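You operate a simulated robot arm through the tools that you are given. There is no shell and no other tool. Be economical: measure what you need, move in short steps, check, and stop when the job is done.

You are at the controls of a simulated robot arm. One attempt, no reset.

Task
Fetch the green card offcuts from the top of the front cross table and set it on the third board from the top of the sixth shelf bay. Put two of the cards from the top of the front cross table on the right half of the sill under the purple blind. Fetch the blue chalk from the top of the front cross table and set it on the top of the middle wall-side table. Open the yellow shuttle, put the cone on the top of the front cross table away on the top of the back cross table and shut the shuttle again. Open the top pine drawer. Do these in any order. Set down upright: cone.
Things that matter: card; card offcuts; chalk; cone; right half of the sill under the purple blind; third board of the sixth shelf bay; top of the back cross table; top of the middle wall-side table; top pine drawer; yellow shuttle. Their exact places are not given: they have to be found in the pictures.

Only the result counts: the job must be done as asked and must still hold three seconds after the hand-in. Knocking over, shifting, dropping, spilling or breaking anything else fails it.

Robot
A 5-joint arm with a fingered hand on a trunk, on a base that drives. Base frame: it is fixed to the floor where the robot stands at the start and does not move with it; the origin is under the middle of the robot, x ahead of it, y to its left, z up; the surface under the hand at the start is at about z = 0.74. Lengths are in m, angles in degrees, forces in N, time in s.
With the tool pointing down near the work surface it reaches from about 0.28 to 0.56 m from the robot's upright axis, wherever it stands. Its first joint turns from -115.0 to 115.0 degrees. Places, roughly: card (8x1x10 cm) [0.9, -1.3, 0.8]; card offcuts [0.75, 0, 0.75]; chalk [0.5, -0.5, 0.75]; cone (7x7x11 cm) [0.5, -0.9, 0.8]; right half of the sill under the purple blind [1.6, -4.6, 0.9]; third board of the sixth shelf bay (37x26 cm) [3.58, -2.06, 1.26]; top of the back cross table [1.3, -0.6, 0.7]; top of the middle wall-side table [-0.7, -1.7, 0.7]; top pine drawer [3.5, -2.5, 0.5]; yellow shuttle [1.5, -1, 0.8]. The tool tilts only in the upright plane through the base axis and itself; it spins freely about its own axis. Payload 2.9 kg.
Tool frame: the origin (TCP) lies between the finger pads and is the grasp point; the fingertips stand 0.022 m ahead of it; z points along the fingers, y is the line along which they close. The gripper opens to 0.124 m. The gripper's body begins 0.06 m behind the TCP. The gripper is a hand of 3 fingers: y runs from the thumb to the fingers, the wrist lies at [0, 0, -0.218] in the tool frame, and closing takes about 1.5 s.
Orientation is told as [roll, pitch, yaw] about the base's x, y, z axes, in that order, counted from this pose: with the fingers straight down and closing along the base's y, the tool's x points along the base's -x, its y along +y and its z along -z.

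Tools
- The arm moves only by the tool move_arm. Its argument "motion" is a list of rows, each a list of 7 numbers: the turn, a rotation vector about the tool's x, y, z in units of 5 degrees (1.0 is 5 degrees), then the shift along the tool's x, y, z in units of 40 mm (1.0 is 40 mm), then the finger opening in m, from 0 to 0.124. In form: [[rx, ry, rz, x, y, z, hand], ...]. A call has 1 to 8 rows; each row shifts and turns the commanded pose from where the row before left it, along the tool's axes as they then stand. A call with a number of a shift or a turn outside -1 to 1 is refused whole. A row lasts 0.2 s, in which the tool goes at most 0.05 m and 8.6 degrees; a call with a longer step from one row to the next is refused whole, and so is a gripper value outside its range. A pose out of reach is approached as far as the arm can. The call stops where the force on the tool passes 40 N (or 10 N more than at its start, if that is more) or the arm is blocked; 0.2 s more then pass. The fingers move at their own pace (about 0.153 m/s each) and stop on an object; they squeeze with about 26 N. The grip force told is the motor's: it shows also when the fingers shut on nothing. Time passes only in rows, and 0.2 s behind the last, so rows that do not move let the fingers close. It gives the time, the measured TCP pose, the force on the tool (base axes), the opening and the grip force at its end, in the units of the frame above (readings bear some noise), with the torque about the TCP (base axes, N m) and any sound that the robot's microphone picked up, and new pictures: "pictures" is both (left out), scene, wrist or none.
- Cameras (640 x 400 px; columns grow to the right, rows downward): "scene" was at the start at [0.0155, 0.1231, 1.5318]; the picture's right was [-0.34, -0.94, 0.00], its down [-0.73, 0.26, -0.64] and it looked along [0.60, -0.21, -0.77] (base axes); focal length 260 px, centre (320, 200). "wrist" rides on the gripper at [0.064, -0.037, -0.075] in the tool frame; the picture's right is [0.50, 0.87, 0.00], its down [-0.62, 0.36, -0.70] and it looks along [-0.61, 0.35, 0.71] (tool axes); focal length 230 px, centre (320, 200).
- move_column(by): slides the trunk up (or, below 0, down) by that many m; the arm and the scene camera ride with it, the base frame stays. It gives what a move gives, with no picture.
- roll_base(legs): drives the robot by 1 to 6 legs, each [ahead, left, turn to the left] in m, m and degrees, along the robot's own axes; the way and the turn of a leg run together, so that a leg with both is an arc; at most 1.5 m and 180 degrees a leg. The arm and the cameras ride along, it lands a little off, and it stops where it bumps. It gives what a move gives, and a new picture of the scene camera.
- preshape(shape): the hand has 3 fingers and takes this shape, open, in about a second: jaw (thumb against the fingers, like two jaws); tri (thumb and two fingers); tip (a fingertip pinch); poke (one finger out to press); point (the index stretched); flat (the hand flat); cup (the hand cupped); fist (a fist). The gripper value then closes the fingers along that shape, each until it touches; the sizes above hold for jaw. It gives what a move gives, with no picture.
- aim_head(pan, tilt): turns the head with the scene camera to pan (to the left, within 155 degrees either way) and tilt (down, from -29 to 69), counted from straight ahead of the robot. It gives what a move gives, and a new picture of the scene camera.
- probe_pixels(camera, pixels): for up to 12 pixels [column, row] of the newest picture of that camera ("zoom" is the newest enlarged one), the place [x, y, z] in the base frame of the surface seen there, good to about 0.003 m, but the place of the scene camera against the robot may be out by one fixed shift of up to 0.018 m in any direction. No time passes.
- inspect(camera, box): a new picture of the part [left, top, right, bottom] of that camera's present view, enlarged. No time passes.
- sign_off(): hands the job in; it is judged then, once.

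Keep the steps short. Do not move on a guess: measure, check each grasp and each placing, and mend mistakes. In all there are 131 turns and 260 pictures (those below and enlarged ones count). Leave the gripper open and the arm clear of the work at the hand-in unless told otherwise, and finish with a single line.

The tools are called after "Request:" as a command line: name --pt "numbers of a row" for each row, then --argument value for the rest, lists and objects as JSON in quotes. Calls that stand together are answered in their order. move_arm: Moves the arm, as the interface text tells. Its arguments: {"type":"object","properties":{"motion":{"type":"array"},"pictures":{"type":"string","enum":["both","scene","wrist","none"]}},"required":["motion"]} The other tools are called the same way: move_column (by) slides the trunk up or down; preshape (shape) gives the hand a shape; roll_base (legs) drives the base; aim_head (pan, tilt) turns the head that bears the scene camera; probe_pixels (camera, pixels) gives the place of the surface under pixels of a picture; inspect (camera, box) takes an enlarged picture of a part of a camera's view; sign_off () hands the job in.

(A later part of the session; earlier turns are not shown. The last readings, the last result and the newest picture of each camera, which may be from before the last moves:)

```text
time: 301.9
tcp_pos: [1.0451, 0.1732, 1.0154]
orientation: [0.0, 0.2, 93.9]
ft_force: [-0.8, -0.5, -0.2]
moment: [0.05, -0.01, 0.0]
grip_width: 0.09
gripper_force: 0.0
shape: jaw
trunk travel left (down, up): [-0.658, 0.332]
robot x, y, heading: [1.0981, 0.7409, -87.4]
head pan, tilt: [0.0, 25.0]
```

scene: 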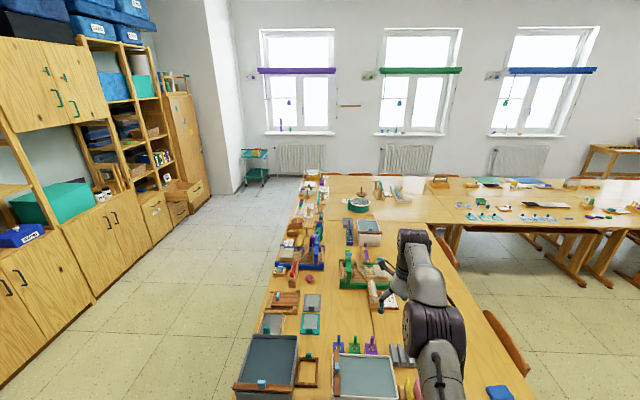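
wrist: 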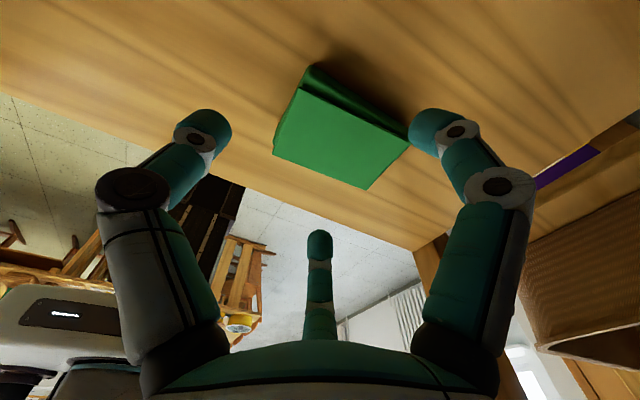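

Request:
roll_base --legs '[[0.28, 0, -3.9]]'

Request:
move_arm --pt "0 0 0 -0.81 0.7 0 0.05" --pt "0 0 0 -0.81 0.7 0 0.05" --pt "0 0 0 -0.81 0.7 0 0.05" --pt "0 0 0 -0.81 0.7 0 0.05" --pt "0 0 0 -0.81 0.7 0 0.05" --pt "0 0 0 -0.81 0.7 0 0.05" --pictures "wrist"

```text
time: 303.9
tcp_pos: [1.0149, -0.1117, 1.0158]
orientation: [0.0, 0.1, 90.3]
ft_force: [-0.6, 0.9, -0.1]
moment: [0.03, 0.01, -0.01]
grip_width: 0.0896
gripper_force: 0.0
shape: jaw
trunk travel left (down, up): [-0.658, 0.332]
robot x, y, heading: [1.1031, 0.4522, -90.6]
head pan, tilt: [0.0, 25.0]
```

scene: 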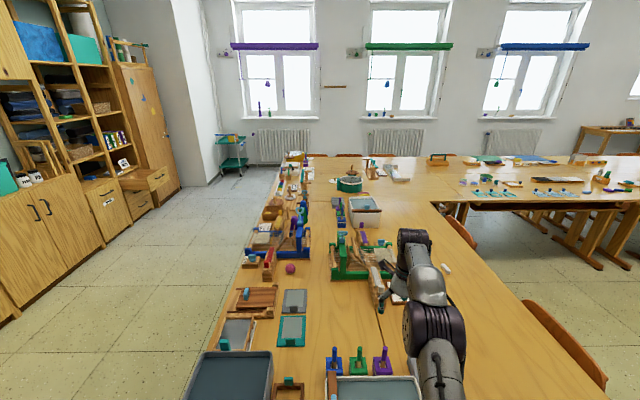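

```text
time: 305.3
tcp_pos: [0.8449, 0.0825, 1.018]
orientation: [0.1, 0.2, 90.4]
ft_force: [0.0, -0.3, 0.2]
moment: [-0.04, -0.01, -0.01]
grip_width: 0.0504
gripper_force: 0.0
shape: jaw
trunk travel left (down, up): [-0.658, 0.332]
robot x, y, heading: [1.1025, 0.4522, -90.7]
head pan, tilt: [0.0, 25.0]
```

wrist: 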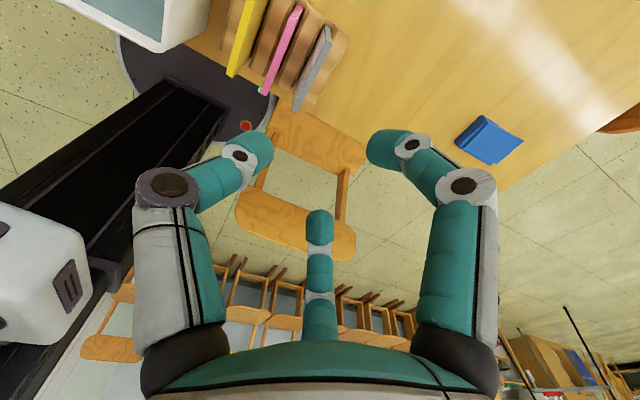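

Request:
inspect --camera "wrist" --box '[220, 0, 360, 120]'

Request:
probe_pixels --camera "wrist" --pixels '[[325, 32], [311, 68], [297, 103], [296, 12], [281, 48], [265, 90], [232, 70]]'

```text
3.33 times, centred on (290, 60) of wrist
```

zoom: 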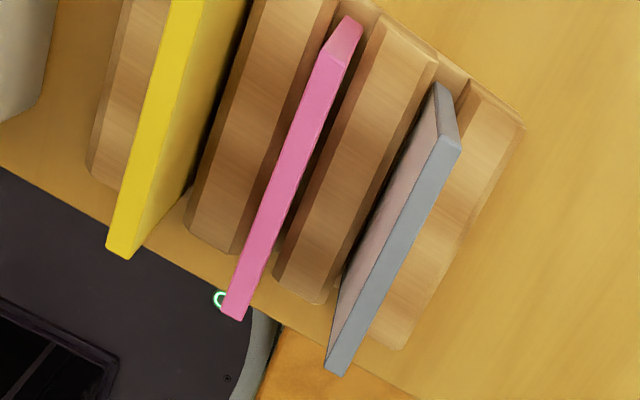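

```text
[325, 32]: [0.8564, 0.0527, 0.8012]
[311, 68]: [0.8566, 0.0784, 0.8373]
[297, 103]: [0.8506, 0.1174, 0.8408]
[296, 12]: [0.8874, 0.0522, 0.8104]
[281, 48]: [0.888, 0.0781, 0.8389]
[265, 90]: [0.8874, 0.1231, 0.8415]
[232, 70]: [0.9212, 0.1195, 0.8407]
```

Request:
probe_pixels --camera "zoom" --pixels '[[448, 140], [422, 195], [392, 255], [345, 355], [410, 200], [405, 245], [340, 45], [290, 165], [235, 305], [440, 95], [170, 80], [120, 245]]'

```text
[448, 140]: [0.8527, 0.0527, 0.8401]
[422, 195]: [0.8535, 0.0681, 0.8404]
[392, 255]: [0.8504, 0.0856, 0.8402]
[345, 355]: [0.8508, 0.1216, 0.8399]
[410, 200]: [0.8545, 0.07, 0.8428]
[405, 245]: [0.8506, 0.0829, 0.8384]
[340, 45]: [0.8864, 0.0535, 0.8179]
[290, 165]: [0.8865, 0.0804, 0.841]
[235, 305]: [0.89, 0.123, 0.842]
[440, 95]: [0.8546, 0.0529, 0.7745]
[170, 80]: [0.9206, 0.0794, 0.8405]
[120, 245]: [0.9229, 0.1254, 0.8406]
```

Request:
probe_pixels --camera "wrist" --pixels '[[262, 140], [255, 165], [240, 153], [215, 165], [170, 182], [180, 220], [378, 150], [400, 145], [440, 165], [465, 185]]'

```text
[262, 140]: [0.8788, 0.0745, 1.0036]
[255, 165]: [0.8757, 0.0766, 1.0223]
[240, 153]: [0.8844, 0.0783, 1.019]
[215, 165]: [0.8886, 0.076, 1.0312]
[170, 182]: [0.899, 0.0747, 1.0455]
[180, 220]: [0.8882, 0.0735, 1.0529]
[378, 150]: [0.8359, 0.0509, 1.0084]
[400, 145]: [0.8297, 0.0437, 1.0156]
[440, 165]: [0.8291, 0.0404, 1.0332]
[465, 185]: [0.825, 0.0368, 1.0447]
```

Thumb outline at 0.03 opening leaves ~6 mm to the pink card if I take only the top 1.5 cm. Descend to 0.90 first and check.

Request:
move_arm --pt "0 0 0 -0.125 -0.165 0.95 0.03" --pt "0 0 0 0 0 0.95 0.03" --pt "0 0 0 0 0 0.95 0.03" --pt "0 0 0 0 0 0.3 0.03" --pictures "wrist"

Request:
inspect --camera "wrist" --box '[200, 30, 440, 200]'

```text
time: 306.3
tcp_pos: [0.8567, 0.0867, 0.8896]
orientation: [0.2, 0.0, 90.2]
ft_force: [-0.2, 0.6, -0.6]
moment: [0.04, -0.05, 0.0]
grip_width: 0.0303
gripper_force: 0.0
shape: jaw
trunk travel left (down, up): [-0.658, 0.332]
robot x, y, heading: [1.1, 0.4508, -90.5]
head pan, tilt: [0.0, 25.0]
```

wrist: 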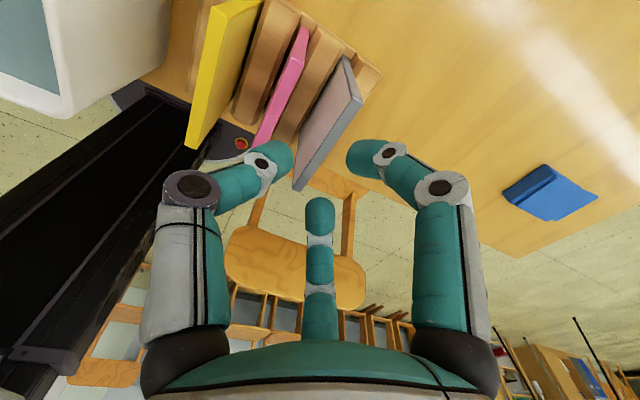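

```text
2.35 times, centred on (320, 115) of wrist
```

zoom: 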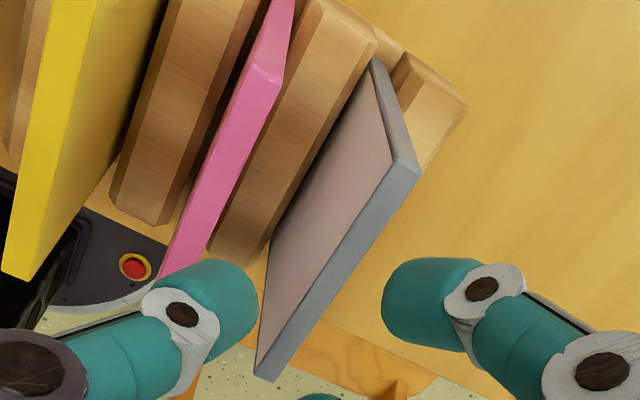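

Request:
probe_pixels --camera "zoom" --pixels '[[402, 185], [345, 262], [275, 355], [250, 90], [175, 260], [200, 300], [400, 290]]'

```text
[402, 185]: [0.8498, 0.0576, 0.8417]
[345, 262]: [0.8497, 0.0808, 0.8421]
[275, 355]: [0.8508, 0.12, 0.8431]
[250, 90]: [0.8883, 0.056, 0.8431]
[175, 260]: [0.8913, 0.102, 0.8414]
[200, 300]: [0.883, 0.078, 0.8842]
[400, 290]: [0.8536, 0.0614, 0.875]
```

Request:
probe_pixels --camera "zoom" --pixels '[[388, 300], [390, 275], [420, 265], [430, 330], [395, 330], [252, 300], [250, 325], [225, 275], [235, 350]]'

Request:
probe_pixels --camera "wrist" --pixels '[[320, 205], [308, 215], [330, 215], [320, 230], [320, 265]]'

```text
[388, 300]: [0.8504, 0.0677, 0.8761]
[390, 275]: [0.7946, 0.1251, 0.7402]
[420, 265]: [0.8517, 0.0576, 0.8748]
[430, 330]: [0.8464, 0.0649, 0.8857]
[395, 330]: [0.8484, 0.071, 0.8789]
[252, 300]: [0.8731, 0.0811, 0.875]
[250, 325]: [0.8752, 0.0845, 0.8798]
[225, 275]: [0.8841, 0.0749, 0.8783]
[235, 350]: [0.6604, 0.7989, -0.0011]
```

```text
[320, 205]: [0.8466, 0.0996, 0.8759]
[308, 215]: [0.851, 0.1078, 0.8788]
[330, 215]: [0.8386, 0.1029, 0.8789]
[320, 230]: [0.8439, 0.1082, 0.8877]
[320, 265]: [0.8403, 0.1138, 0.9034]
```

The jaw's mid-gap is ~4 mm on the +x side of the TCP, so I shift 11 mm to −x to straddle the card, then descend 0.042.

Request:
move_arm --pt "0 0 0 0 0.275 0 0.03" --pt "0 0 0 0 0 0.5 0.03" --pt "0 0 0 0 0 0.5 0.03" --pictures "wrist"

Request:
inspect --camera "wrist" --box '[200, 60, 440, 230]'

```text
time: 307.1
tcp_pos: [0.8452, 0.0843, 0.8491]
orientation: [0.1, 0.1, 90.4]
ft_force: [-0.9, 0.2, -0.6]
moment: [0.02, 0.01, -0.01]
grip_width: 0.0303
gripper_force: 0.0
shape: jaw
trunk travel left (down, up): [-0.658, 0.332]
robot x, y, heading: [1.1012, 0.4471, -90.7]
head pan, tilt: [0.0, 25.0]
```

wrist: 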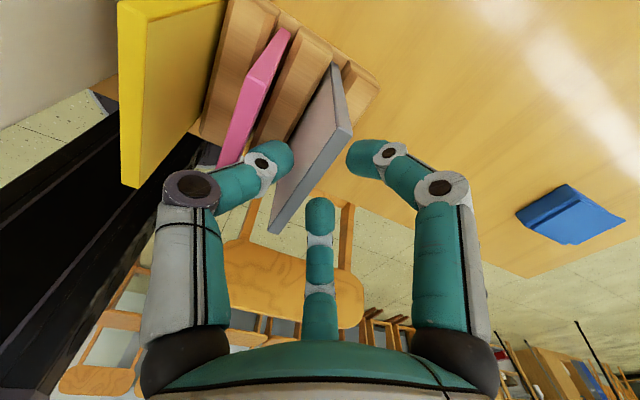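

```text
2.35 times, centred on (320, 145) of wrist
```

zoom: 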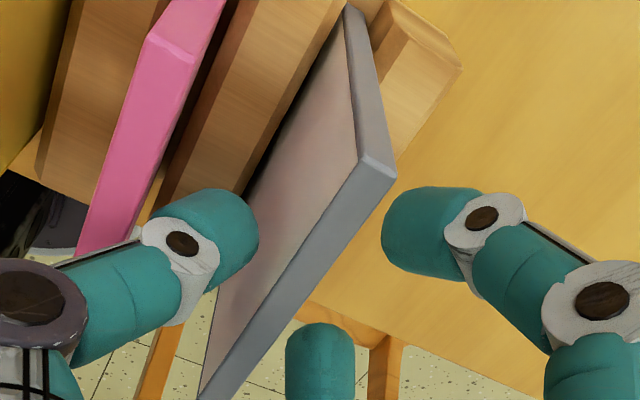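

The card is between thumb and fingers. Close.

Request:
move_arm --pt "0 0 0 0 0 0.08 0.03" --pt "0 0 0 0 0 0 0.0" --pt "0 0 0 0 0 0 0" --pt "0 0 0 0 0 0 0" --pt "0 0 0 0 0 0 0" --pictures "wrist"

```text
time: 308.3
tcp_pos: [0.8442, 0.0844, 0.8464]
orientation: [0.1, 0.1, 90.4]
ft_force: [0.2, 0.5, -0.2]
moment: [-0.01, 0.01, -0.02]
grip_width: 0.0059
gripper_force: 26.5
shape: jaw
trunk travel left (down, up): [-0.658, 0.332]
robot x, y, heading: [1.1012, 0.4538, -90.9]
head pan, tilt: [0.0, 25.0]
```

wrist: 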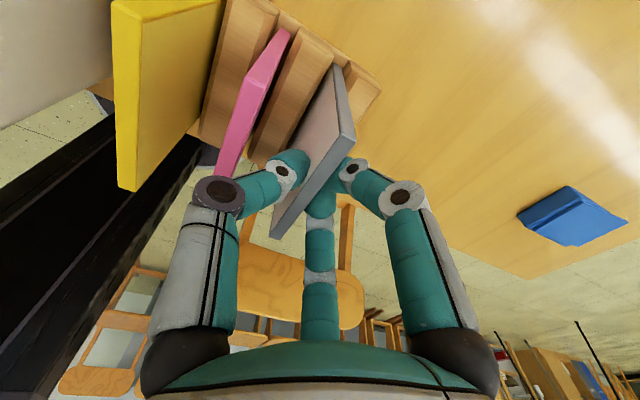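

Gripped (6 mm). Lift straight up by trunk 0.25.

Request:
move_column --by 0.25

Request:
move_arm --pt "0 0 0 0 0 0 0" --pictures "wrist"

```text
time: 310.9
tcp_pos: [0.8447, 0.0855, 1.0958]
orientation: [0.1, 0.1, 90.4]
ft_force: [-0.1, -0.3, -0.5]
moment: [0.02, 0.01, -0.03]
grip_width: 0.0059
gripper_force: 26.1
shape: jaw
trunk travel left (down, up): [-0.908, 0.082]
robot x, y, heading: [1.1024, 0.4539, -90.9]
head pan, tilt: [0.0, 25.0]
```

```text
time: 311.3
tcp_pos: [0.8452, 0.0856, 1.0962]
orientation: [0.1, 0.1, 90.4]
ft_force: [-0.2, 0.2, 0.1]
moment: [-0.03, 0.0, -0.03]
grip_width: 0.0061
gripper_force: 25.7
shape: jaw
trunk travel left (down, up): [-0.908, 0.082]
robot x, y, heading: [1.1028, 0.4524, -90.8]
head pan, tilt: [0.0, 25.0]
```

wrist: 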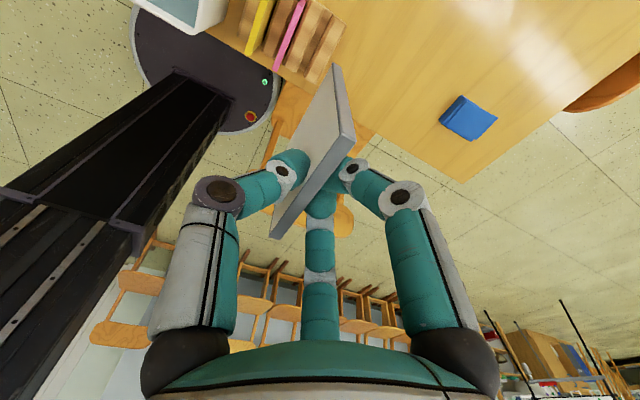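

Card held clear. Drive: back, turn, ahead, and strafe down the corridor toward the windows.

Request:
roll_base --legs '[[-0.7, 0, 0], [0, 0, 90.9], [1.3, 0, 0], [0, -1.5, 0], [0, -1.5, 0], [0, -1.0, 0]]'

Request:
aim_head --pan -95 --tilt 25

```text
time: 344.1
tcp_pos: [2.6056, -3.195, 1.0961]
orientation: [0.2, 0.2, 178.3]
ft_force: [0.4, 1.0, 0.2]
moment: [0.01, -0.02, 0.0]
grip_width: 0.0058
gripper_force: 25.8
shape: jaw
trunk travel left (down, up): [-0.908, 0.082]
robot x, y, heading: [2.2522, -2.9215, -2.9]
head pan, tilt: [0.0, 25.0]
```

scene: 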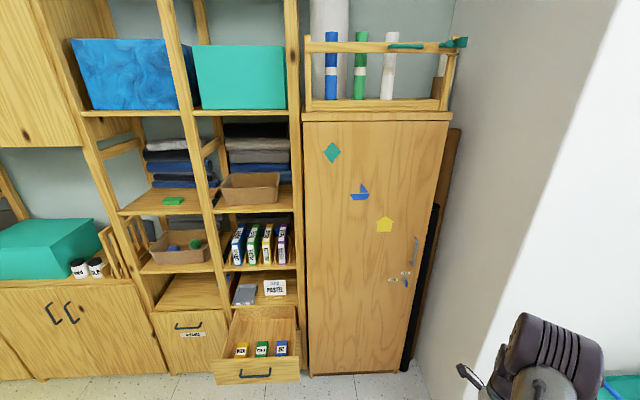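

```text
time: 345.9
tcp_pos: [2.6065, -3.1928, 1.0959]
orientation: [0.0, 0.1, 178.3]
ft_force: [-0.1, -0.4, -0.7]
moment: [0.0, 0.0, 0.03]
grip_width: 0.0059
gripper_force: 26.0
shape: jaw
trunk travel left (down, up): [-0.908, 0.082]
robot x, y, heading: [2.25, -2.924, -2.9]
head pan, tilt: [-95.0, 25.0]
```

scene: 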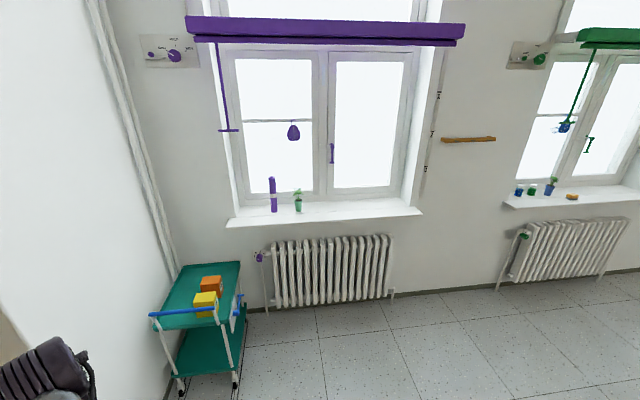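

Request:
probe_pixels --camera "scene" --pixels '[[230, 222], [420, 210], [410, 208], [330, 215], [370, 212], [370, 203], [400, 203], [330, 200], [300, 212], [345, 250], [390, 290], [218, 380]]'

Request:
inspect --camera "scene" --box '[220, 160, 440, 300]'

```text
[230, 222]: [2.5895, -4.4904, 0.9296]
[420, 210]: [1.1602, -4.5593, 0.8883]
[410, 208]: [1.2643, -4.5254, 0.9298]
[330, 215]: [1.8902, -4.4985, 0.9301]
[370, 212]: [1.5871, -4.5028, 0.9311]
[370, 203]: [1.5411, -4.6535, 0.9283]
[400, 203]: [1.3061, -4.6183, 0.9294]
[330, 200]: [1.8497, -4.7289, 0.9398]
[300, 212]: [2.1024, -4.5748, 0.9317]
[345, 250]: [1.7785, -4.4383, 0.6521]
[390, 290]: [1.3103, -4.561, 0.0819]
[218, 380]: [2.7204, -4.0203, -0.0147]
```

```text
2.86 times, centred on (330, 230) of scene
```

zoom: 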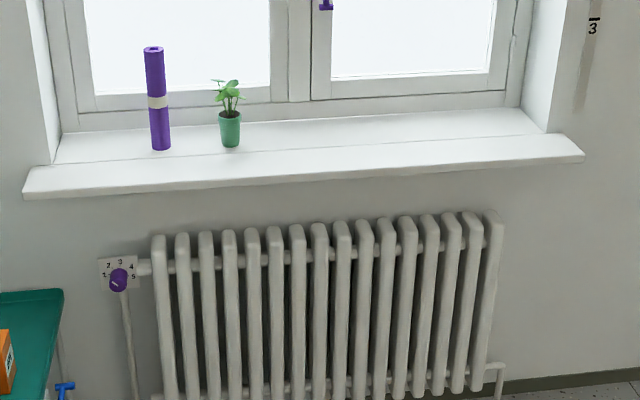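

Sill: x 1.22–2.59, front edge y≈−4.48, back ≈−4.73, true z≈0.945; right half x<1.9. I turn to face the window, go ahead, and check for chairs on my right.

Request:
roll_base --legs '[[0, 0, -87], [0.7, -0.05, 0]]'

Request:
aim_head --pan -70 --tilt 45

```text
time: 353.4
tcp_pos: [1.93, -3.971, 1.0953]
orientation: [0.1, 0.1, 90.1]
ft_force: [-0.1, 0.0, -0.6]
moment: [-0.04, -0.02, 0.04]
grip_width: 0.0058
gripper_force: 25.7
shape: jaw
trunk travel left (down, up): [-0.908, 0.082]
robot x, y, heading: [2.1879, -3.6068, -91.0]
head pan, tilt: [-95.0, 25.0]
```

scene: 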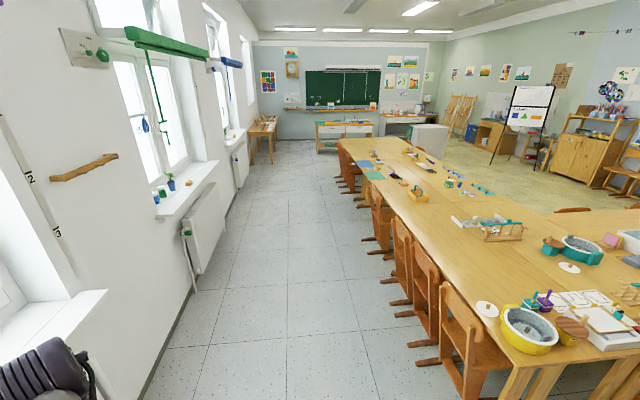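

```text
time: 354.3
tcp_pos: [1.9293, -3.9711, 1.0963]
orientation: [0.1, 0.1, 90.1]
ft_force: [0.1, 0.1, 0.0]
moment: [0.02, 0.0, 0.01]
grip_width: 0.0059
gripper_force: 25.5
shape: jaw
trunk travel left (down, up): [-0.908, 0.082]
robot x, y, heading: [2.1869, -3.6093, -90.8]
head pan, tilt: [-70.0, 45.0]
```

scene: 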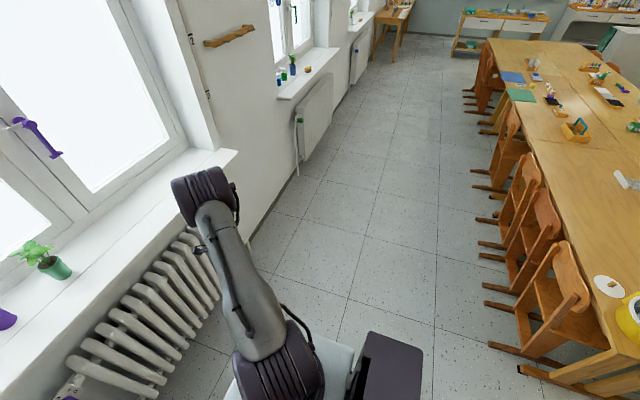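

Request:
probe_pixels --camera "scene" --pixels '[[485, 285], [478, 245], [500, 345], [228, 155], [130, 230], [60, 268]]'

Request:
move_arm --pt "0 0 0 0.6 -0.9 0 0" --pt "0 0 0 0.6 -0.9 0 0" --pt "0 0 0 0.6 -0.9 0 0" --pt "0 0 0 0.6 -0.9 0 0" --pt "0 0 0 0.6 -0.9 0 0" --pt "0 0 0 0.6 -0.9 0 0" --pt "0 0 0 0.6 -0.9 0 0" --pictures "none"

```text
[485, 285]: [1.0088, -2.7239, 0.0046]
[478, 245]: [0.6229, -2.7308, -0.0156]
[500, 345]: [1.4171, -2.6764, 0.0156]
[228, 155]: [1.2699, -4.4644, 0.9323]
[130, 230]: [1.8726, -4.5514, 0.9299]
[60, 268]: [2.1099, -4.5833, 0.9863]
```

```text
time: 355.9
tcp_pos: [2.1822, -4.1424, 1.0959]
orientation: [0.1, -0.1, 90.1]
ft_force: [-0.1, 0.1, -0.8]
moment: [0.02, -0.01, 0.01]
grip_width: 0.0059
gripper_force: 25.8
shape: jaw
trunk travel left (down, up): [-0.908, 0.082]
robot x, y, heading: [2.1887, -3.6068, -90.9]
head pan, tilt: [-70.0, 45.0]
```

Arm straight ahead. Now combine spin (−90°) and forward tilt (~81°) so the card becomes horizontal, thumb below.

Request:
move_arm --pt "-0.04 0.9 -1 0 0 0 0" --pt "-0.12 0.89 -1 0 0 0 0" --pt "-0.19 0.88 -1 0 0 0 0" --pt "-0.27 0.86 -1 0 0 0 0" --pt "-0.34 0.83 -1 0 0 0 0" --pt "-0.42 0.8 -1 0 0 0 0" --pt "-0.48 0.76 -1 0 0 0 0" --pt "-0.55 0.71 -1 0 0 0 0" --pictures "none"

Request:
move_arm --pt "-0.61 0.66 -1 0 0 0 0" --pt "-0.66 0.61 -1 0 0 0 0" --pt "-0.71 0.55 -1 0 0 0 0" --pt "-0.76 0.48 -1 0 0 0 0" --pt "-0.8 0.42 -1 0 0 0 0" --pt "-0.83 0.34 -1 0 0 0 0" --pt "-0.86 0.27 -1 0 0 0 0" --pt "-0.88 0.19 -1 0 0 0 0" --pictures "none"

Request:
move_arm --pt "-0.89 0.12 -1 0 0 0 0" --pt "-0.9 0.04 -1 0 0 0 0" --pt "0 0 0 0 0 0 0" --pictures "both"

```text
time: 357.7
tcp_pos: [2.1838, -4.1408, 1.0969]
orientation: [25.5, 26.6, 136.3]
ft_force: [0.1, -0.2, -0.2]
moment: [0.0, 0.01, -0.01]
grip_width: 0.0059
gripper_force: 25.6
shape: jaw
trunk travel left (down, up): [-0.908, 0.082]
robot x, y, heading: [2.1919, -3.6106, -90.9]
head pan, tilt: [-70.0, 45.0]
```

```text
time: 359.5
tcp_pos: [2.1855, -4.1388, 1.0956]
orientation: [71.9, 9.2, 176.8]
ft_force: [0.1, -0.5, -0.4]
moment: [0.01, -0.02, -0.02]
grip_width: 0.0058
gripper_force: 25.8
shape: jaw
out of reach, approached as far as the arm can: row 6
trunk travel left (down, up): [-0.908, 0.082]
robot x, y, heading: [2.1898, -3.6072, -90.5]
head pan, tilt: [-70.0, 45.0]
```

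```text
time: 360.3
tcp_pos: [2.1864, -4.1392, 1.0959]
orientation: [81.1, -0.2, 179.8]
ft_force: [-0.1, -0.4, -0.6]
moment: [0.01, 0.03, 0.02]
grip_width: 0.006
gripper_force: 25.7
shape: jaw
trunk travel left (down, up): [-0.908, 0.082]
robot x, y, heading: [2.1893, -3.604, -91.1]
head pan, tilt: [-70.0, 45.0]
```

scene: 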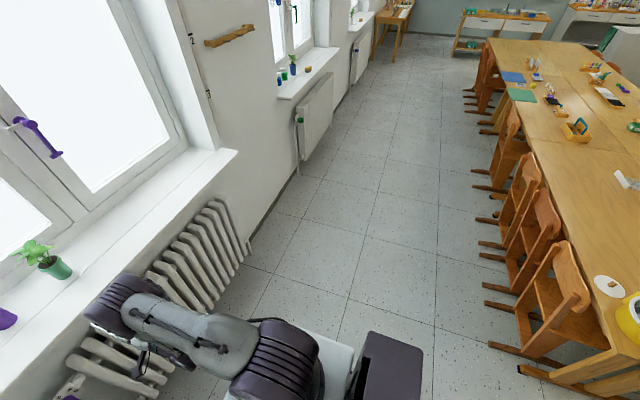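
wrist: 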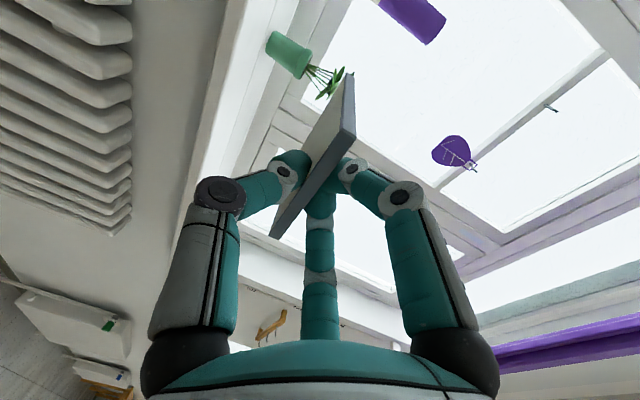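

Card is horizontal (9° nose-down). Strafe to x≈1.62 and go ahead so the card is over the sill.

Request:
roll_base --legs '[[0, -0.57, 0.8], [0.25, 0, 0]]'

Request:
move_arm --pt "0 0 0 0 0 0 0" --pictures "wrist"

Request:
probe_pixels --camera "wrist" --pixels '[[240, 120], [215, 110], [230, 60], [200, 80], [345, 100]]'

```text
time: 365.0
tcp_pos: [1.6357, -4.3899, 1.0952]
orientation: [81.0, -0.1, -178.9]
ft_force: [0.2, 0.5, -0.2]
moment: [0.01, 0.02, -0.01]
grip_width: 0.0059
gripper_force: 25.6
shape: jaw
trunk travel left (down, up): [-0.908, 0.082]
robot x, y, heading: [1.6242, -3.8575, -89.6]
head pan, tilt: [-70.0, 45.0]
```

scene: 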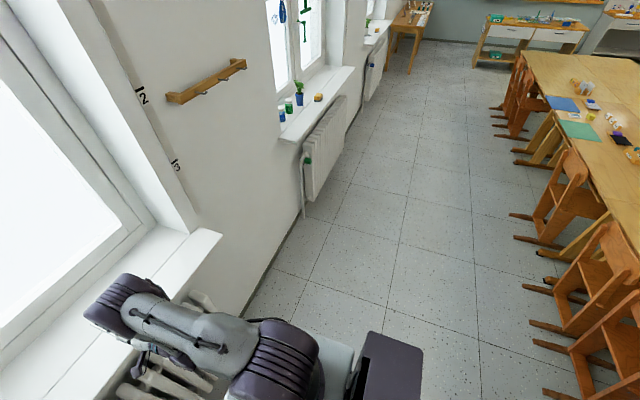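

```text
time: 365.4
tcp_pos: [1.6355, -4.3902, 1.0952]
orientation: [81.1, -0.2, -179.0]
ft_force: [-1.1, 0.1, 0.4]
moment: [0.02, 0.0, -0.01]
grip_width: 0.0061
gripper_force: 26.1
shape: jaw
trunk travel left (down, up): [-0.908, 0.082]
robot x, y, heading: [1.6244, -3.8587, -89.5]
head pan, tilt: [-70.0, 45.0]
```

wrist: 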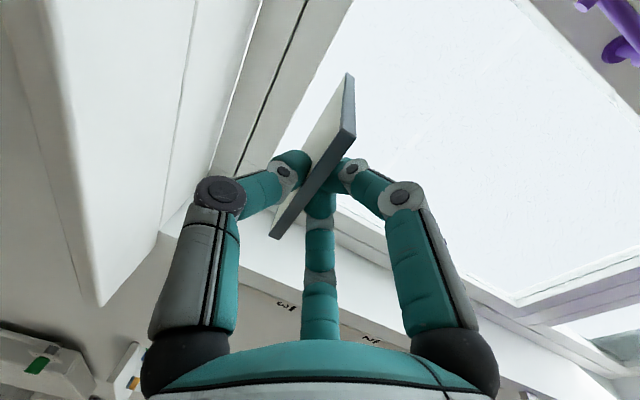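

```text
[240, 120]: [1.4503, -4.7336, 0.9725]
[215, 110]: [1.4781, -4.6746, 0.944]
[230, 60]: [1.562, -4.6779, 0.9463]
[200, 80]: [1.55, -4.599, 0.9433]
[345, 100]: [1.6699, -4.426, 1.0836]
```

Request:
roll_base --legs '[[0.155, 0, 0]]'

Request:
move_column --by -0.115

Request:
move_arm --pt "0 0 0 0 0 0 0" --pictures "wrist"

```text
time: 366.8
tcp_pos: [1.6384, -4.5458, 1.0961]
orientation: [81.0, -0.1, -178.8]
ft_force: [-0.8, 1.2, 0.1]
moment: [0.01, -0.03, -0.01]
grip_width: 0.0058
gripper_force: 25.7
shape: jaw
trunk travel left (down, up): [-0.908, 0.082]
robot x, y, heading: [1.6274, -4.0161, -89.5]
head pan, tilt: [-70.0, 45.0]
```

scene: 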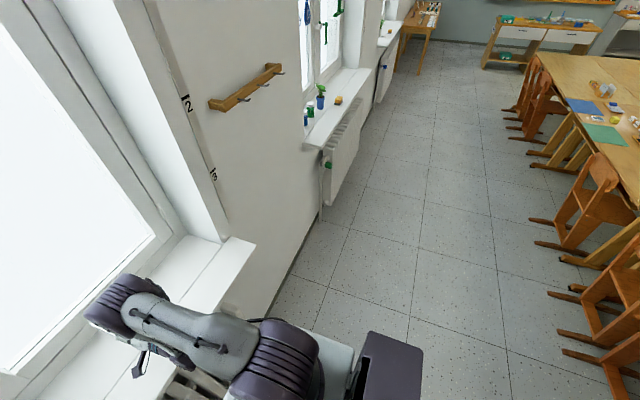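

```text
time: 368.2
tcp_pos: [1.6386, -4.5482, 0.9863]
orientation: [82.3, 0.1, -178.7]
ft_force: [-0.3, 0.9, 12.9]
moment: [0.52, -0.11, -0.04]
grip_width: 0.004
gripper_force: 26.0
shape: jaw
trunk travel left (down, up): [-0.793, 0.197]
robot x, y, heading: [1.629, -4.0156, -89.0]
head pan, tilt: [-70.0, 45.0]
stopped: the force on the tool passed its limit at 43 N (the readings are from after the stop); the commanded pose is now the measured one
```

```text
time: 368.6
tcp_pos: [1.6383, -4.5485, 0.9865]
orientation: [82.3, 0.1, -178.8]
ft_force: [0.4, -1.7, 17.6]
moment: [0.76, -0.37, -0.22]
grip_width: 0.004
gripper_force: 25.8
shape: jaw
trunk travel left (down, up): [-0.793, 0.197]
robot x, y, heading: [1.6301, -4.0148, -89.7]
head pan, tilt: [-70.0, 45.0]
```

wrist: 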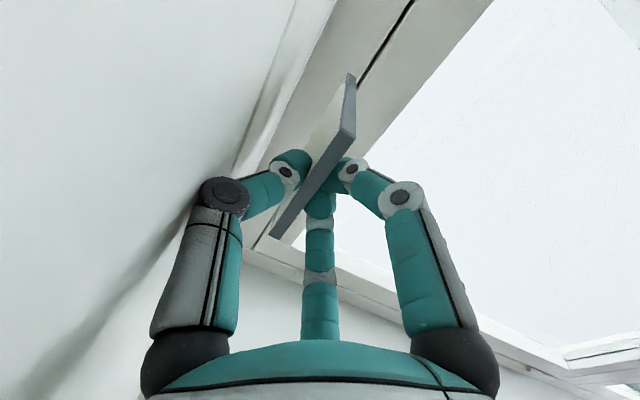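

The lower thumb knuckle touches the sill first. I raise 3 cm and tilt the nose down ~16° so that the card's far edge leads.

Request:
move_column --by 0.035

Request:
move_arm --pt "1 0 0 0 0 0 0" --pt "1 0 0 0 0 0 0" --pt "1 0 0 0 0 0 0" --pt "0.3 0 0 0 0 0 0" --pt "0 0 0 0 0 0 0" --pictures "wrist"

```text
time: 369.4
tcp_pos: [1.6392, -4.551, 1.0201]
orientation: [81.9, 0.1, -178.8]
ft_force: [-0.6, -0.2, 0.0]
moment: [-0.02, 0.01, 0.02]
grip_width: 0.0044
gripper_force: 26.0
shape: jaw
trunk travel left (down, up): [-0.828, 0.162]
robot x, y, heading: [1.6298, -4.0212, -89.4]
head pan, tilt: [-70.0, 45.0]
```

```text
time: 370.6
tcp_pos: [1.6381, -4.5491, 1.0198]
orientation: [65.4, 0.1, -178.8]
ft_force: [-0.3, 0.4, -0.6]
moment: [-0.01, 0.0, -0.01]
grip_width: 0.0043
gripper_force: 26.2
shape: jaw
trunk travel left (down, up): [-0.828, 0.162]
robot x, y, heading: [1.6304, -4.0149, -89.4]
head pan, tilt: [-70.0, 45.0]
```

wrist: 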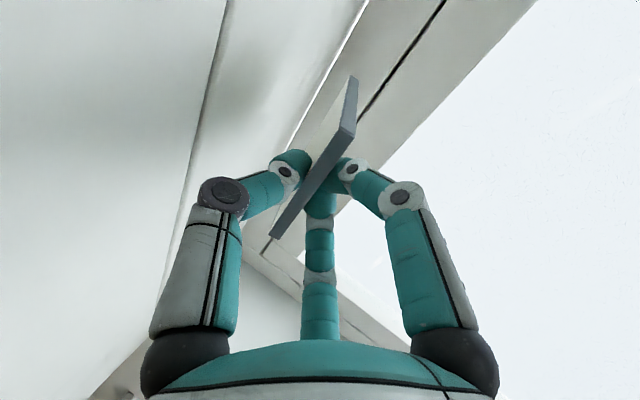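

Request:
move_column --by -0.034

Request:
move_column --by -0.006

```text
time: 371.4
tcp_pos: [1.6386, -4.5496, 0.986]
orientation: [65.6, 0.1, -178.8]
ft_force: [-0.5, -0.2, 0.6]
moment: [-0.01, 0.0, -0.01]
grip_width: 0.0047
gripper_force: 25.9
shape: jaw
trunk travel left (down, up): [-0.794, 0.196]
robot x, y, heading: [1.6274, -4.0139, -89.3]
head pan, tilt: [-70.0, 45.0]
```

```text
time: 371.9
tcp_pos: [1.639, -4.5493, 0.9805]
orientation: [65.5, 0.1, -178.9]
ft_force: [-0.4, -0.2, -0.2]
moment: [-0.04, 0.03, -0.01]
grip_width: 0.0041
gripper_force: 26.5
shape: jaw
trunk travel left (down, up): [-0.788, 0.202]
robot x, y, heading: [1.6308, -4.0197, -89.4]
head pan, tilt: [-70.0, 45.0]
```

Request:
move_column --by -0.006

Request:
inspect --camera "wrist" --box '[200, 60, 440, 260]'

```text
time: 372.5
tcp_pos: [1.6387, -4.5489, 0.9767]
orientation: [66.1, 0.1, -178.8]
ft_force: [-0.7, -3.4, 25.6]
moment: [0.73, -0.01, -0.01]
grip_width: 0.0033
gripper_force: 25.7
shape: jaw
trunk travel left (down, up): [-0.782, 0.208]
robot x, y, heading: [1.6284, -4.0171, -89.3]
head pan, tilt: [-70.0, 45.0]
```

```text
2.00 times, centred on (320, 160) of wrist
```

zoom: 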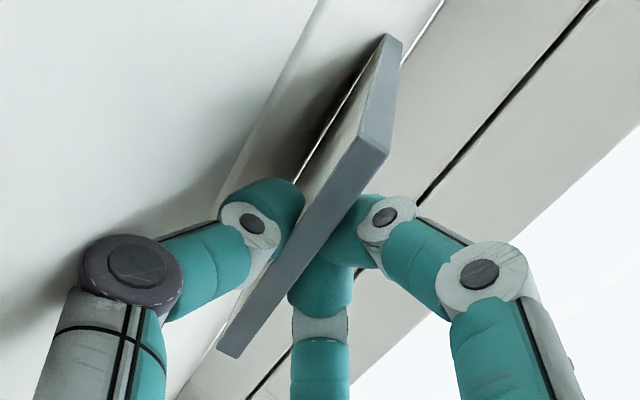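

Contact. Raise 6 mm, open to 0.03, then withdraw along the tool axis.

Request:
move_column --by 0.006

Request:
move_arm --pt "0 0 0 0 0 0 0.015" --pt "0 0 0 0 0 0 0.025" --pt "0 0 0 0 0 0 0.03" --pt "0 0 0 0 0 0 0.03" --pictures "wrist"

```text
time: 373.0
tcp_pos: [1.6386, -4.5478, 0.9779]
orientation: [65.2, 0.1, -178.7]
ft_force: [0.4, -0.1, -0.1]
moment: [0.01, 0.01, 0.02]
grip_width: 0.0042
gripper_force: 26.0
shape: jaw
trunk travel left (down, up): [-0.788, 0.202]
robot x, y, heading: [1.6257, -4.0169, -89.4]
head pan, tilt: [-70.0, 45.0]
```

```text
time: 374.0
tcp_pos: [1.6388, -4.5504, 0.9815]
orientation: [65.6, 0.0, -178.8]
ft_force: [0.4, -6.9, 18.7]
moment: [0.53, 0.02, -0.01]
grip_width: 0.0248
gripper_force: 0.1
shape: jaw
trunk travel left (down, up): [-0.788, 0.202]
robot x, y, heading: [1.6265, -4.0195, -89.5]
head pan, tilt: [-70.0, 45.0]
```

wrist: 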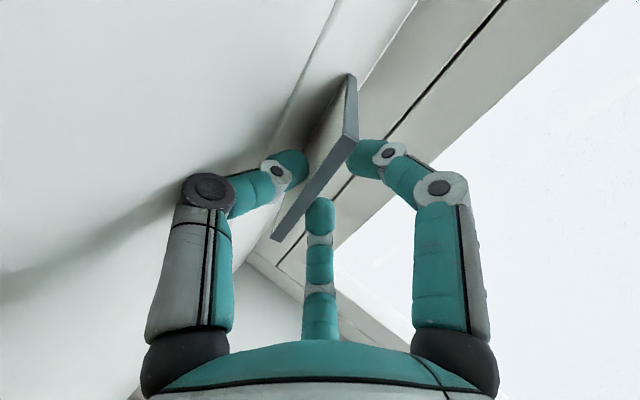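

Request:
move_arm --pt "0 0 0 0 -0.3 -0.85 0.03" --pt "0 0 0 0 -0.3 -0.85 0.03" --pt "0 0 0 0 -0.3 -0.85 0.03" --pt "0 0 0 0 -0.2 -0.85 0.03" --pictures "wrist"

```text
time: 375.0
tcp_pos: [1.6354, -4.4164, 0.9889]
orientation: [65.4, 0.0, -178.9]
ft_force: [-0.1, -0.5, 0.2]
moment: [0.01, 0.01, -0.02]
grip_width: 0.0297
gripper_force: 0.0
shape: jaw
out of reach, approached as far as the arm can: row 4
trunk travel left (down, up): [-0.788, 0.202]
robot x, y, heading: [1.6299, -4.02, -89.5]
head pan, tilt: [-70.0, 45.0]
```

wrist: 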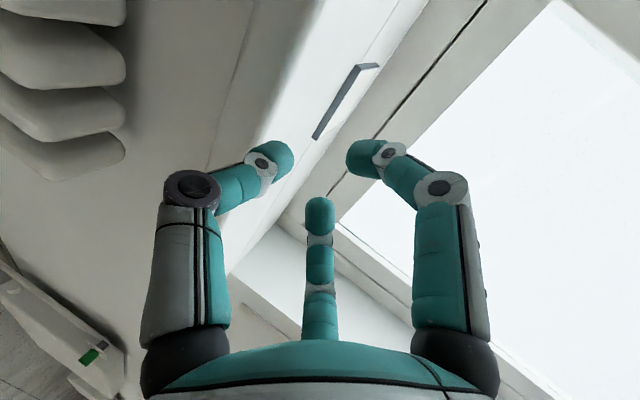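

Card looks to lie flat on the sill. Probe it and look with the scene camera while backing away.

Request:
probe_pixels --camera "wrist" --pixels '[[370, 66], [345, 95], [315, 138], [300, 110], [240, 130]]'

Request:
roll_base --legs '[[-0.35, 0, 0]]'

Request:
aim_head --pan 0 --tilt 40

Request:
inspect --camera "scene" --box '[220, 60, 420, 220]'

```text
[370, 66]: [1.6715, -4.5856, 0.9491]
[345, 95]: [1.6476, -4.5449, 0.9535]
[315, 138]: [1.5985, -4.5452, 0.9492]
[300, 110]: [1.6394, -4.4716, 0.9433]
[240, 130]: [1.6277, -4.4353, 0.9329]
```

```text
time: 377.4
tcp_pos: [1.6316, -4.0522, 0.9885]
orientation: [65.4, -0.1, -178.7]
ft_force: [0.3, -0.5, -0.8]
moment: [-0.02, 0.04, -0.01]
grip_width: 0.0298
gripper_force: 0.1
shape: jaw
trunk travel left (down, up): [-0.788, 0.202]
robot x, y, heading: [1.6208, -3.648, -89.3]
head pan, tilt: [-70.0, 45.0]
```

scene: 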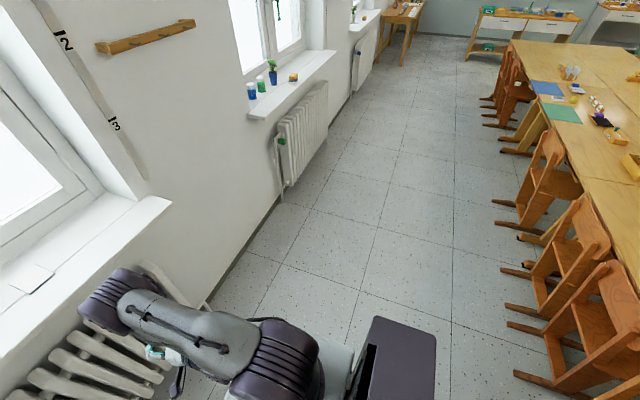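

```text
time: 378.8
tcp_pos: [1.6325, -4.0537, 0.9888]
orientation: [65.5, 0.1, -178.8]
ft_force: [0.1, 0.0, -0.3]
moment: [-0.02, 0.0, 0.01]
grip_width: 0.0295
gripper_force: 0.1
shape: jaw
trunk travel left (down, up): [-0.788, 0.202]
robot x, y, heading: [1.6233, -3.6499, -89.0]
head pan, tilt: [0.0, 40.0]
```

scene: 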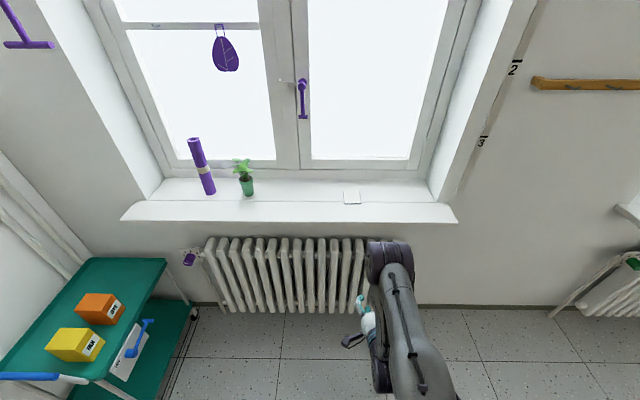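

```text
2.50 times, centred on (320, 140) of scene
```

zoom: 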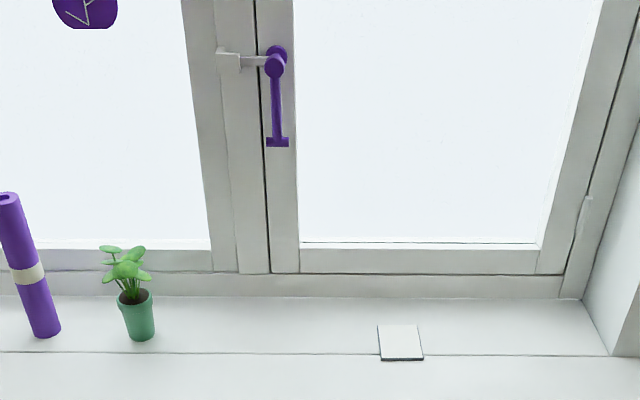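

Card 1 lies on the right half of the sill. Now restore the tool to pointing down with sideways closing, and drive back for card 2.

Request:
move_arm --pt "0.73 -0.03 1 0 0 0 0.03" --pt "0.72 -0.1 1 0 0 0 0.03" --pt "0.71 -0.16 1 0 0 0 0.03" --pt "0.69 -0.22 1 0 0 0 0.03" --pt "0.67 -0.28 1 0 0 0 0.03" --pt "0.64 -0.34 1 0 0 0 0.03" --pt "0.61 -0.39 1 0 0 0 0.03" --pt "0.58 -0.44 1 0 0 0 0.03" --pictures "none"

Request:
move_arm --pt "0.54 -0.49 1 0 0 0 0.03" --pt "0.49 -0.54 1 0 0 0 0.03" --pt "0.44 -0.58 1 0 0 0 0.03" --pt "0.39 -0.61 1 0 0 0 0.03" --pt "0.34 -0.64 1 0 0 0 0.03" --pt "0.28 -0.67 1 0 0 0 0.03" --pt "0.22 -0.69 1 0 0 0 0.03" --pt "0.16 -0.71 1 0 0 0 0.03" --pictures "none"

Request:
move_arm --pt "0.1 -0.72 1 0 0 0 0.03" --pt "0.03 -0.73 1 0 0 0 0.03" --pt "0 0 0 0 0 0 0.03" --pictures "none"

Request:
move_column --by 0.05

Request:
roll_base --legs '[[0, 0.68, -1], [-1.5, 0, 0], [-1.5, 0, 0], [-1.5, 0, 0]]'

```text
time: 380.6
tcp_pos: [1.6326, -4.0596, 0.982]
orientation: [29.3, 22.6, 147.2]
ft_force: [0.6, -0.1, 0.2]
moment: [-0.02, -0.01, 0.01]
grip_width: 0.03
gripper_force: 0.1
shape: jaw
out of reach, approached as far as the arm can: row 1, 2
trunk travel left (down, up): [-0.788, 0.202]
robot x, y, heading: [1.6235, -3.6543, -89.2]
head pan, tilt: [0.0, 40.0]
```

```text
time: 382.4
tcp_pos: [1.6324, -4.0599, 0.9809]
orientation: [1.3, 7.2, 101.2]
ft_force: [0.1, -0.5, 0.5]
moment: [-0.01, -0.04, 0.0]
grip_width: 0.0297
gripper_force: 0.0
shape: jaw
trunk travel left (down, up): [-0.788, 0.202]
robot x, y, heading: [1.6222, -3.6493, -89.0]
head pan, tilt: [0.0, 40.0]
```

```text
time: 383.2
tcp_pos: [1.6328, -4.06, 0.9812]
orientation: [0.0, 0.0, 91.1]
ft_force: [-1.0, -0.9, -0.3]
moment: [0.0, -0.02, -0.03]
grip_width: 0.0295
gripper_force: 0.1
shape: jaw
trunk travel left (down, up): [-0.788, 0.202]
robot x, y, heading: [1.6228, -3.6534, -89.3]
head pan, tilt: [0.0, 40.0]
```

```text
time: 384.1
tcp_pos: [1.633, -4.0608, 1.0313]
orientation: [0.0, 0.1, 91.3]
ft_force: [1.0, -0.4, 0.3]
moment: [-0.03, 0.05, -0.01]
grip_width: 0.0299
gripper_force: 0.1
shape: jaw
trunk travel left (down, up): [-0.838, 0.152]
robot x, y, heading: [1.6243, -3.6479, -89.5]
head pan, tilt: [0.0, 40.0]
```

```text
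time: 408.9
tcp_pos: [2.5012, 0.445, 1.032]
orientation: [0.1, 0.1, 86.1]
ft_force: [0.5, 0.1, -0.7]
moment: [-0.03, 0.0, 0.0]
grip_width: 0.0296
gripper_force: 0.2
shape: jaw
trunk travel left (down, up): [-0.838, 0.152]
robot x, y, heading: [2.5289, 0.8516, -94.6]
head pan, tilt: [0.0, 40.0]
```

scene: 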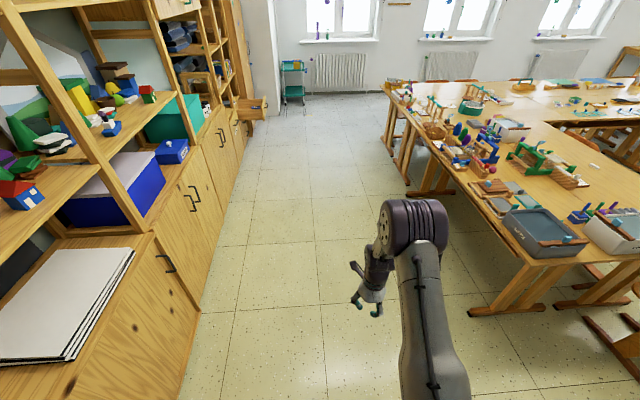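

Request:
roll_base --legs '[[-0.28, 0, 4], [0, -1.43, 0], [0.4, 0, 0]]'

```text
time: 419.7
tcp_pos: [1.0776, 0.3552, 1.0303]
orientation: [0.0, 0.1, 89.2]
ft_force: [0.6, -0.8, -0.4]
moment: [0.03, 0.0, -0.01]
grip_width: 0.0299
gripper_force: 0.1
shape: jaw
trunk travel left (down, up): [-0.838, 0.152]
robot x, y, heading: [1.0811, 0.7632, -91.1]
head pan, tilt: [0.0, 40.0]
```

scene: 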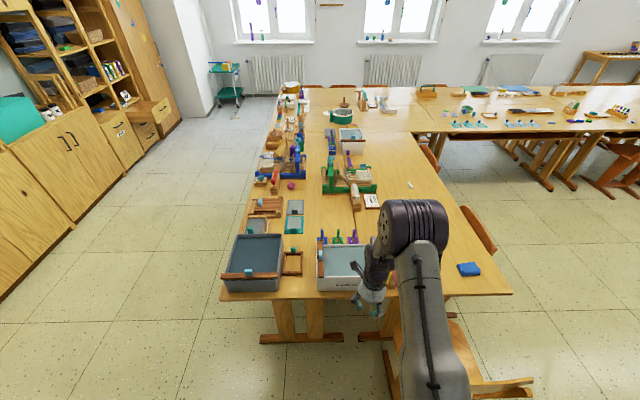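

Request:
roll_base --legs '[[0.31, 0.02, 0.5]]'

Request:
move_arm --pt "0 0 0 -0.17 0.9 0 0.03" --pt "0 0 0 -0.17 0.9 0 0.03" --pt "0 0 0 -0.17 0.9 0 0.03" --pt "0 0 0 -0.17 0.9 0 0.03" --pt "0 0 0 -0.17 0.9 0 0.03" --pt "0 0 0 -0.17 0.9 0 0.03" --pictures "wrist"

Request:
inspect --camera "wrist" --box '[220, 0, 420, 130]'

```text
time: 421.8
tcp_pos: [1.0963, 0.0545, 1.0315]
orientation: [0.1, 0.1, 89.9]
ft_force: [-0.5, -0.4, -0.9]
moment: [-0.01, 0.0, 0.0]
grip_width: 0.0297
gripper_force: 0.0
shape: jaw
trunk travel left (down, up): [-0.838, 0.152]
robot x, y, heading: [1.0973, 0.4659, -90.7]
head pan, tilt: [0.0, 40.0]
```

scene: 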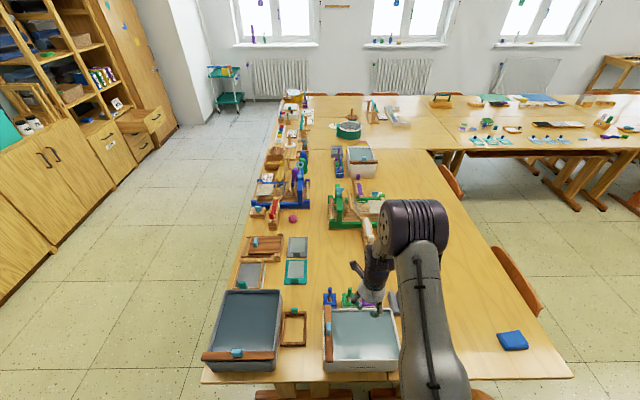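

```text
time: 423.2
tcp_pos: [0.8802, 0.0998, 1.0311]
orientation: [0.0, 0.1, 89.9]
ft_force: [-0.4, 0.1, 0.3]
moment: [0.03, -0.02, -0.02]
grip_width: 0.0298
gripper_force: 0.0
shape: jaw
trunk travel left (down, up): [-0.838, 0.152]
robot x, y, heading: [1.1012, 0.4647, -90.5]
head pan, tilt: [0.0, 40.0]
```

wrist: 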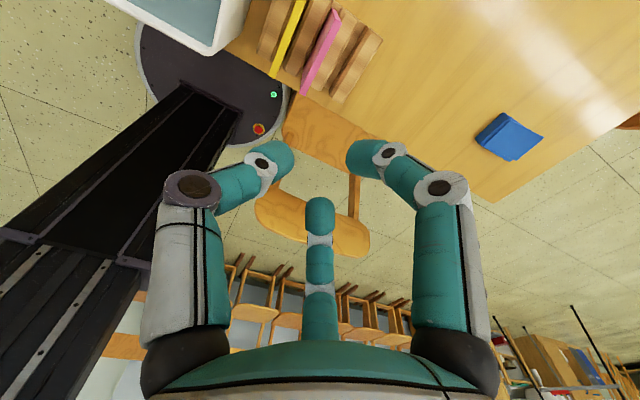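

```text
3.08 times, centred on (320, 65) of wrist
```

zoom: 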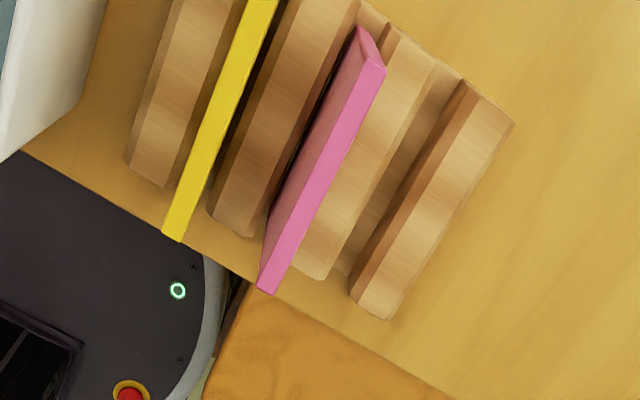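

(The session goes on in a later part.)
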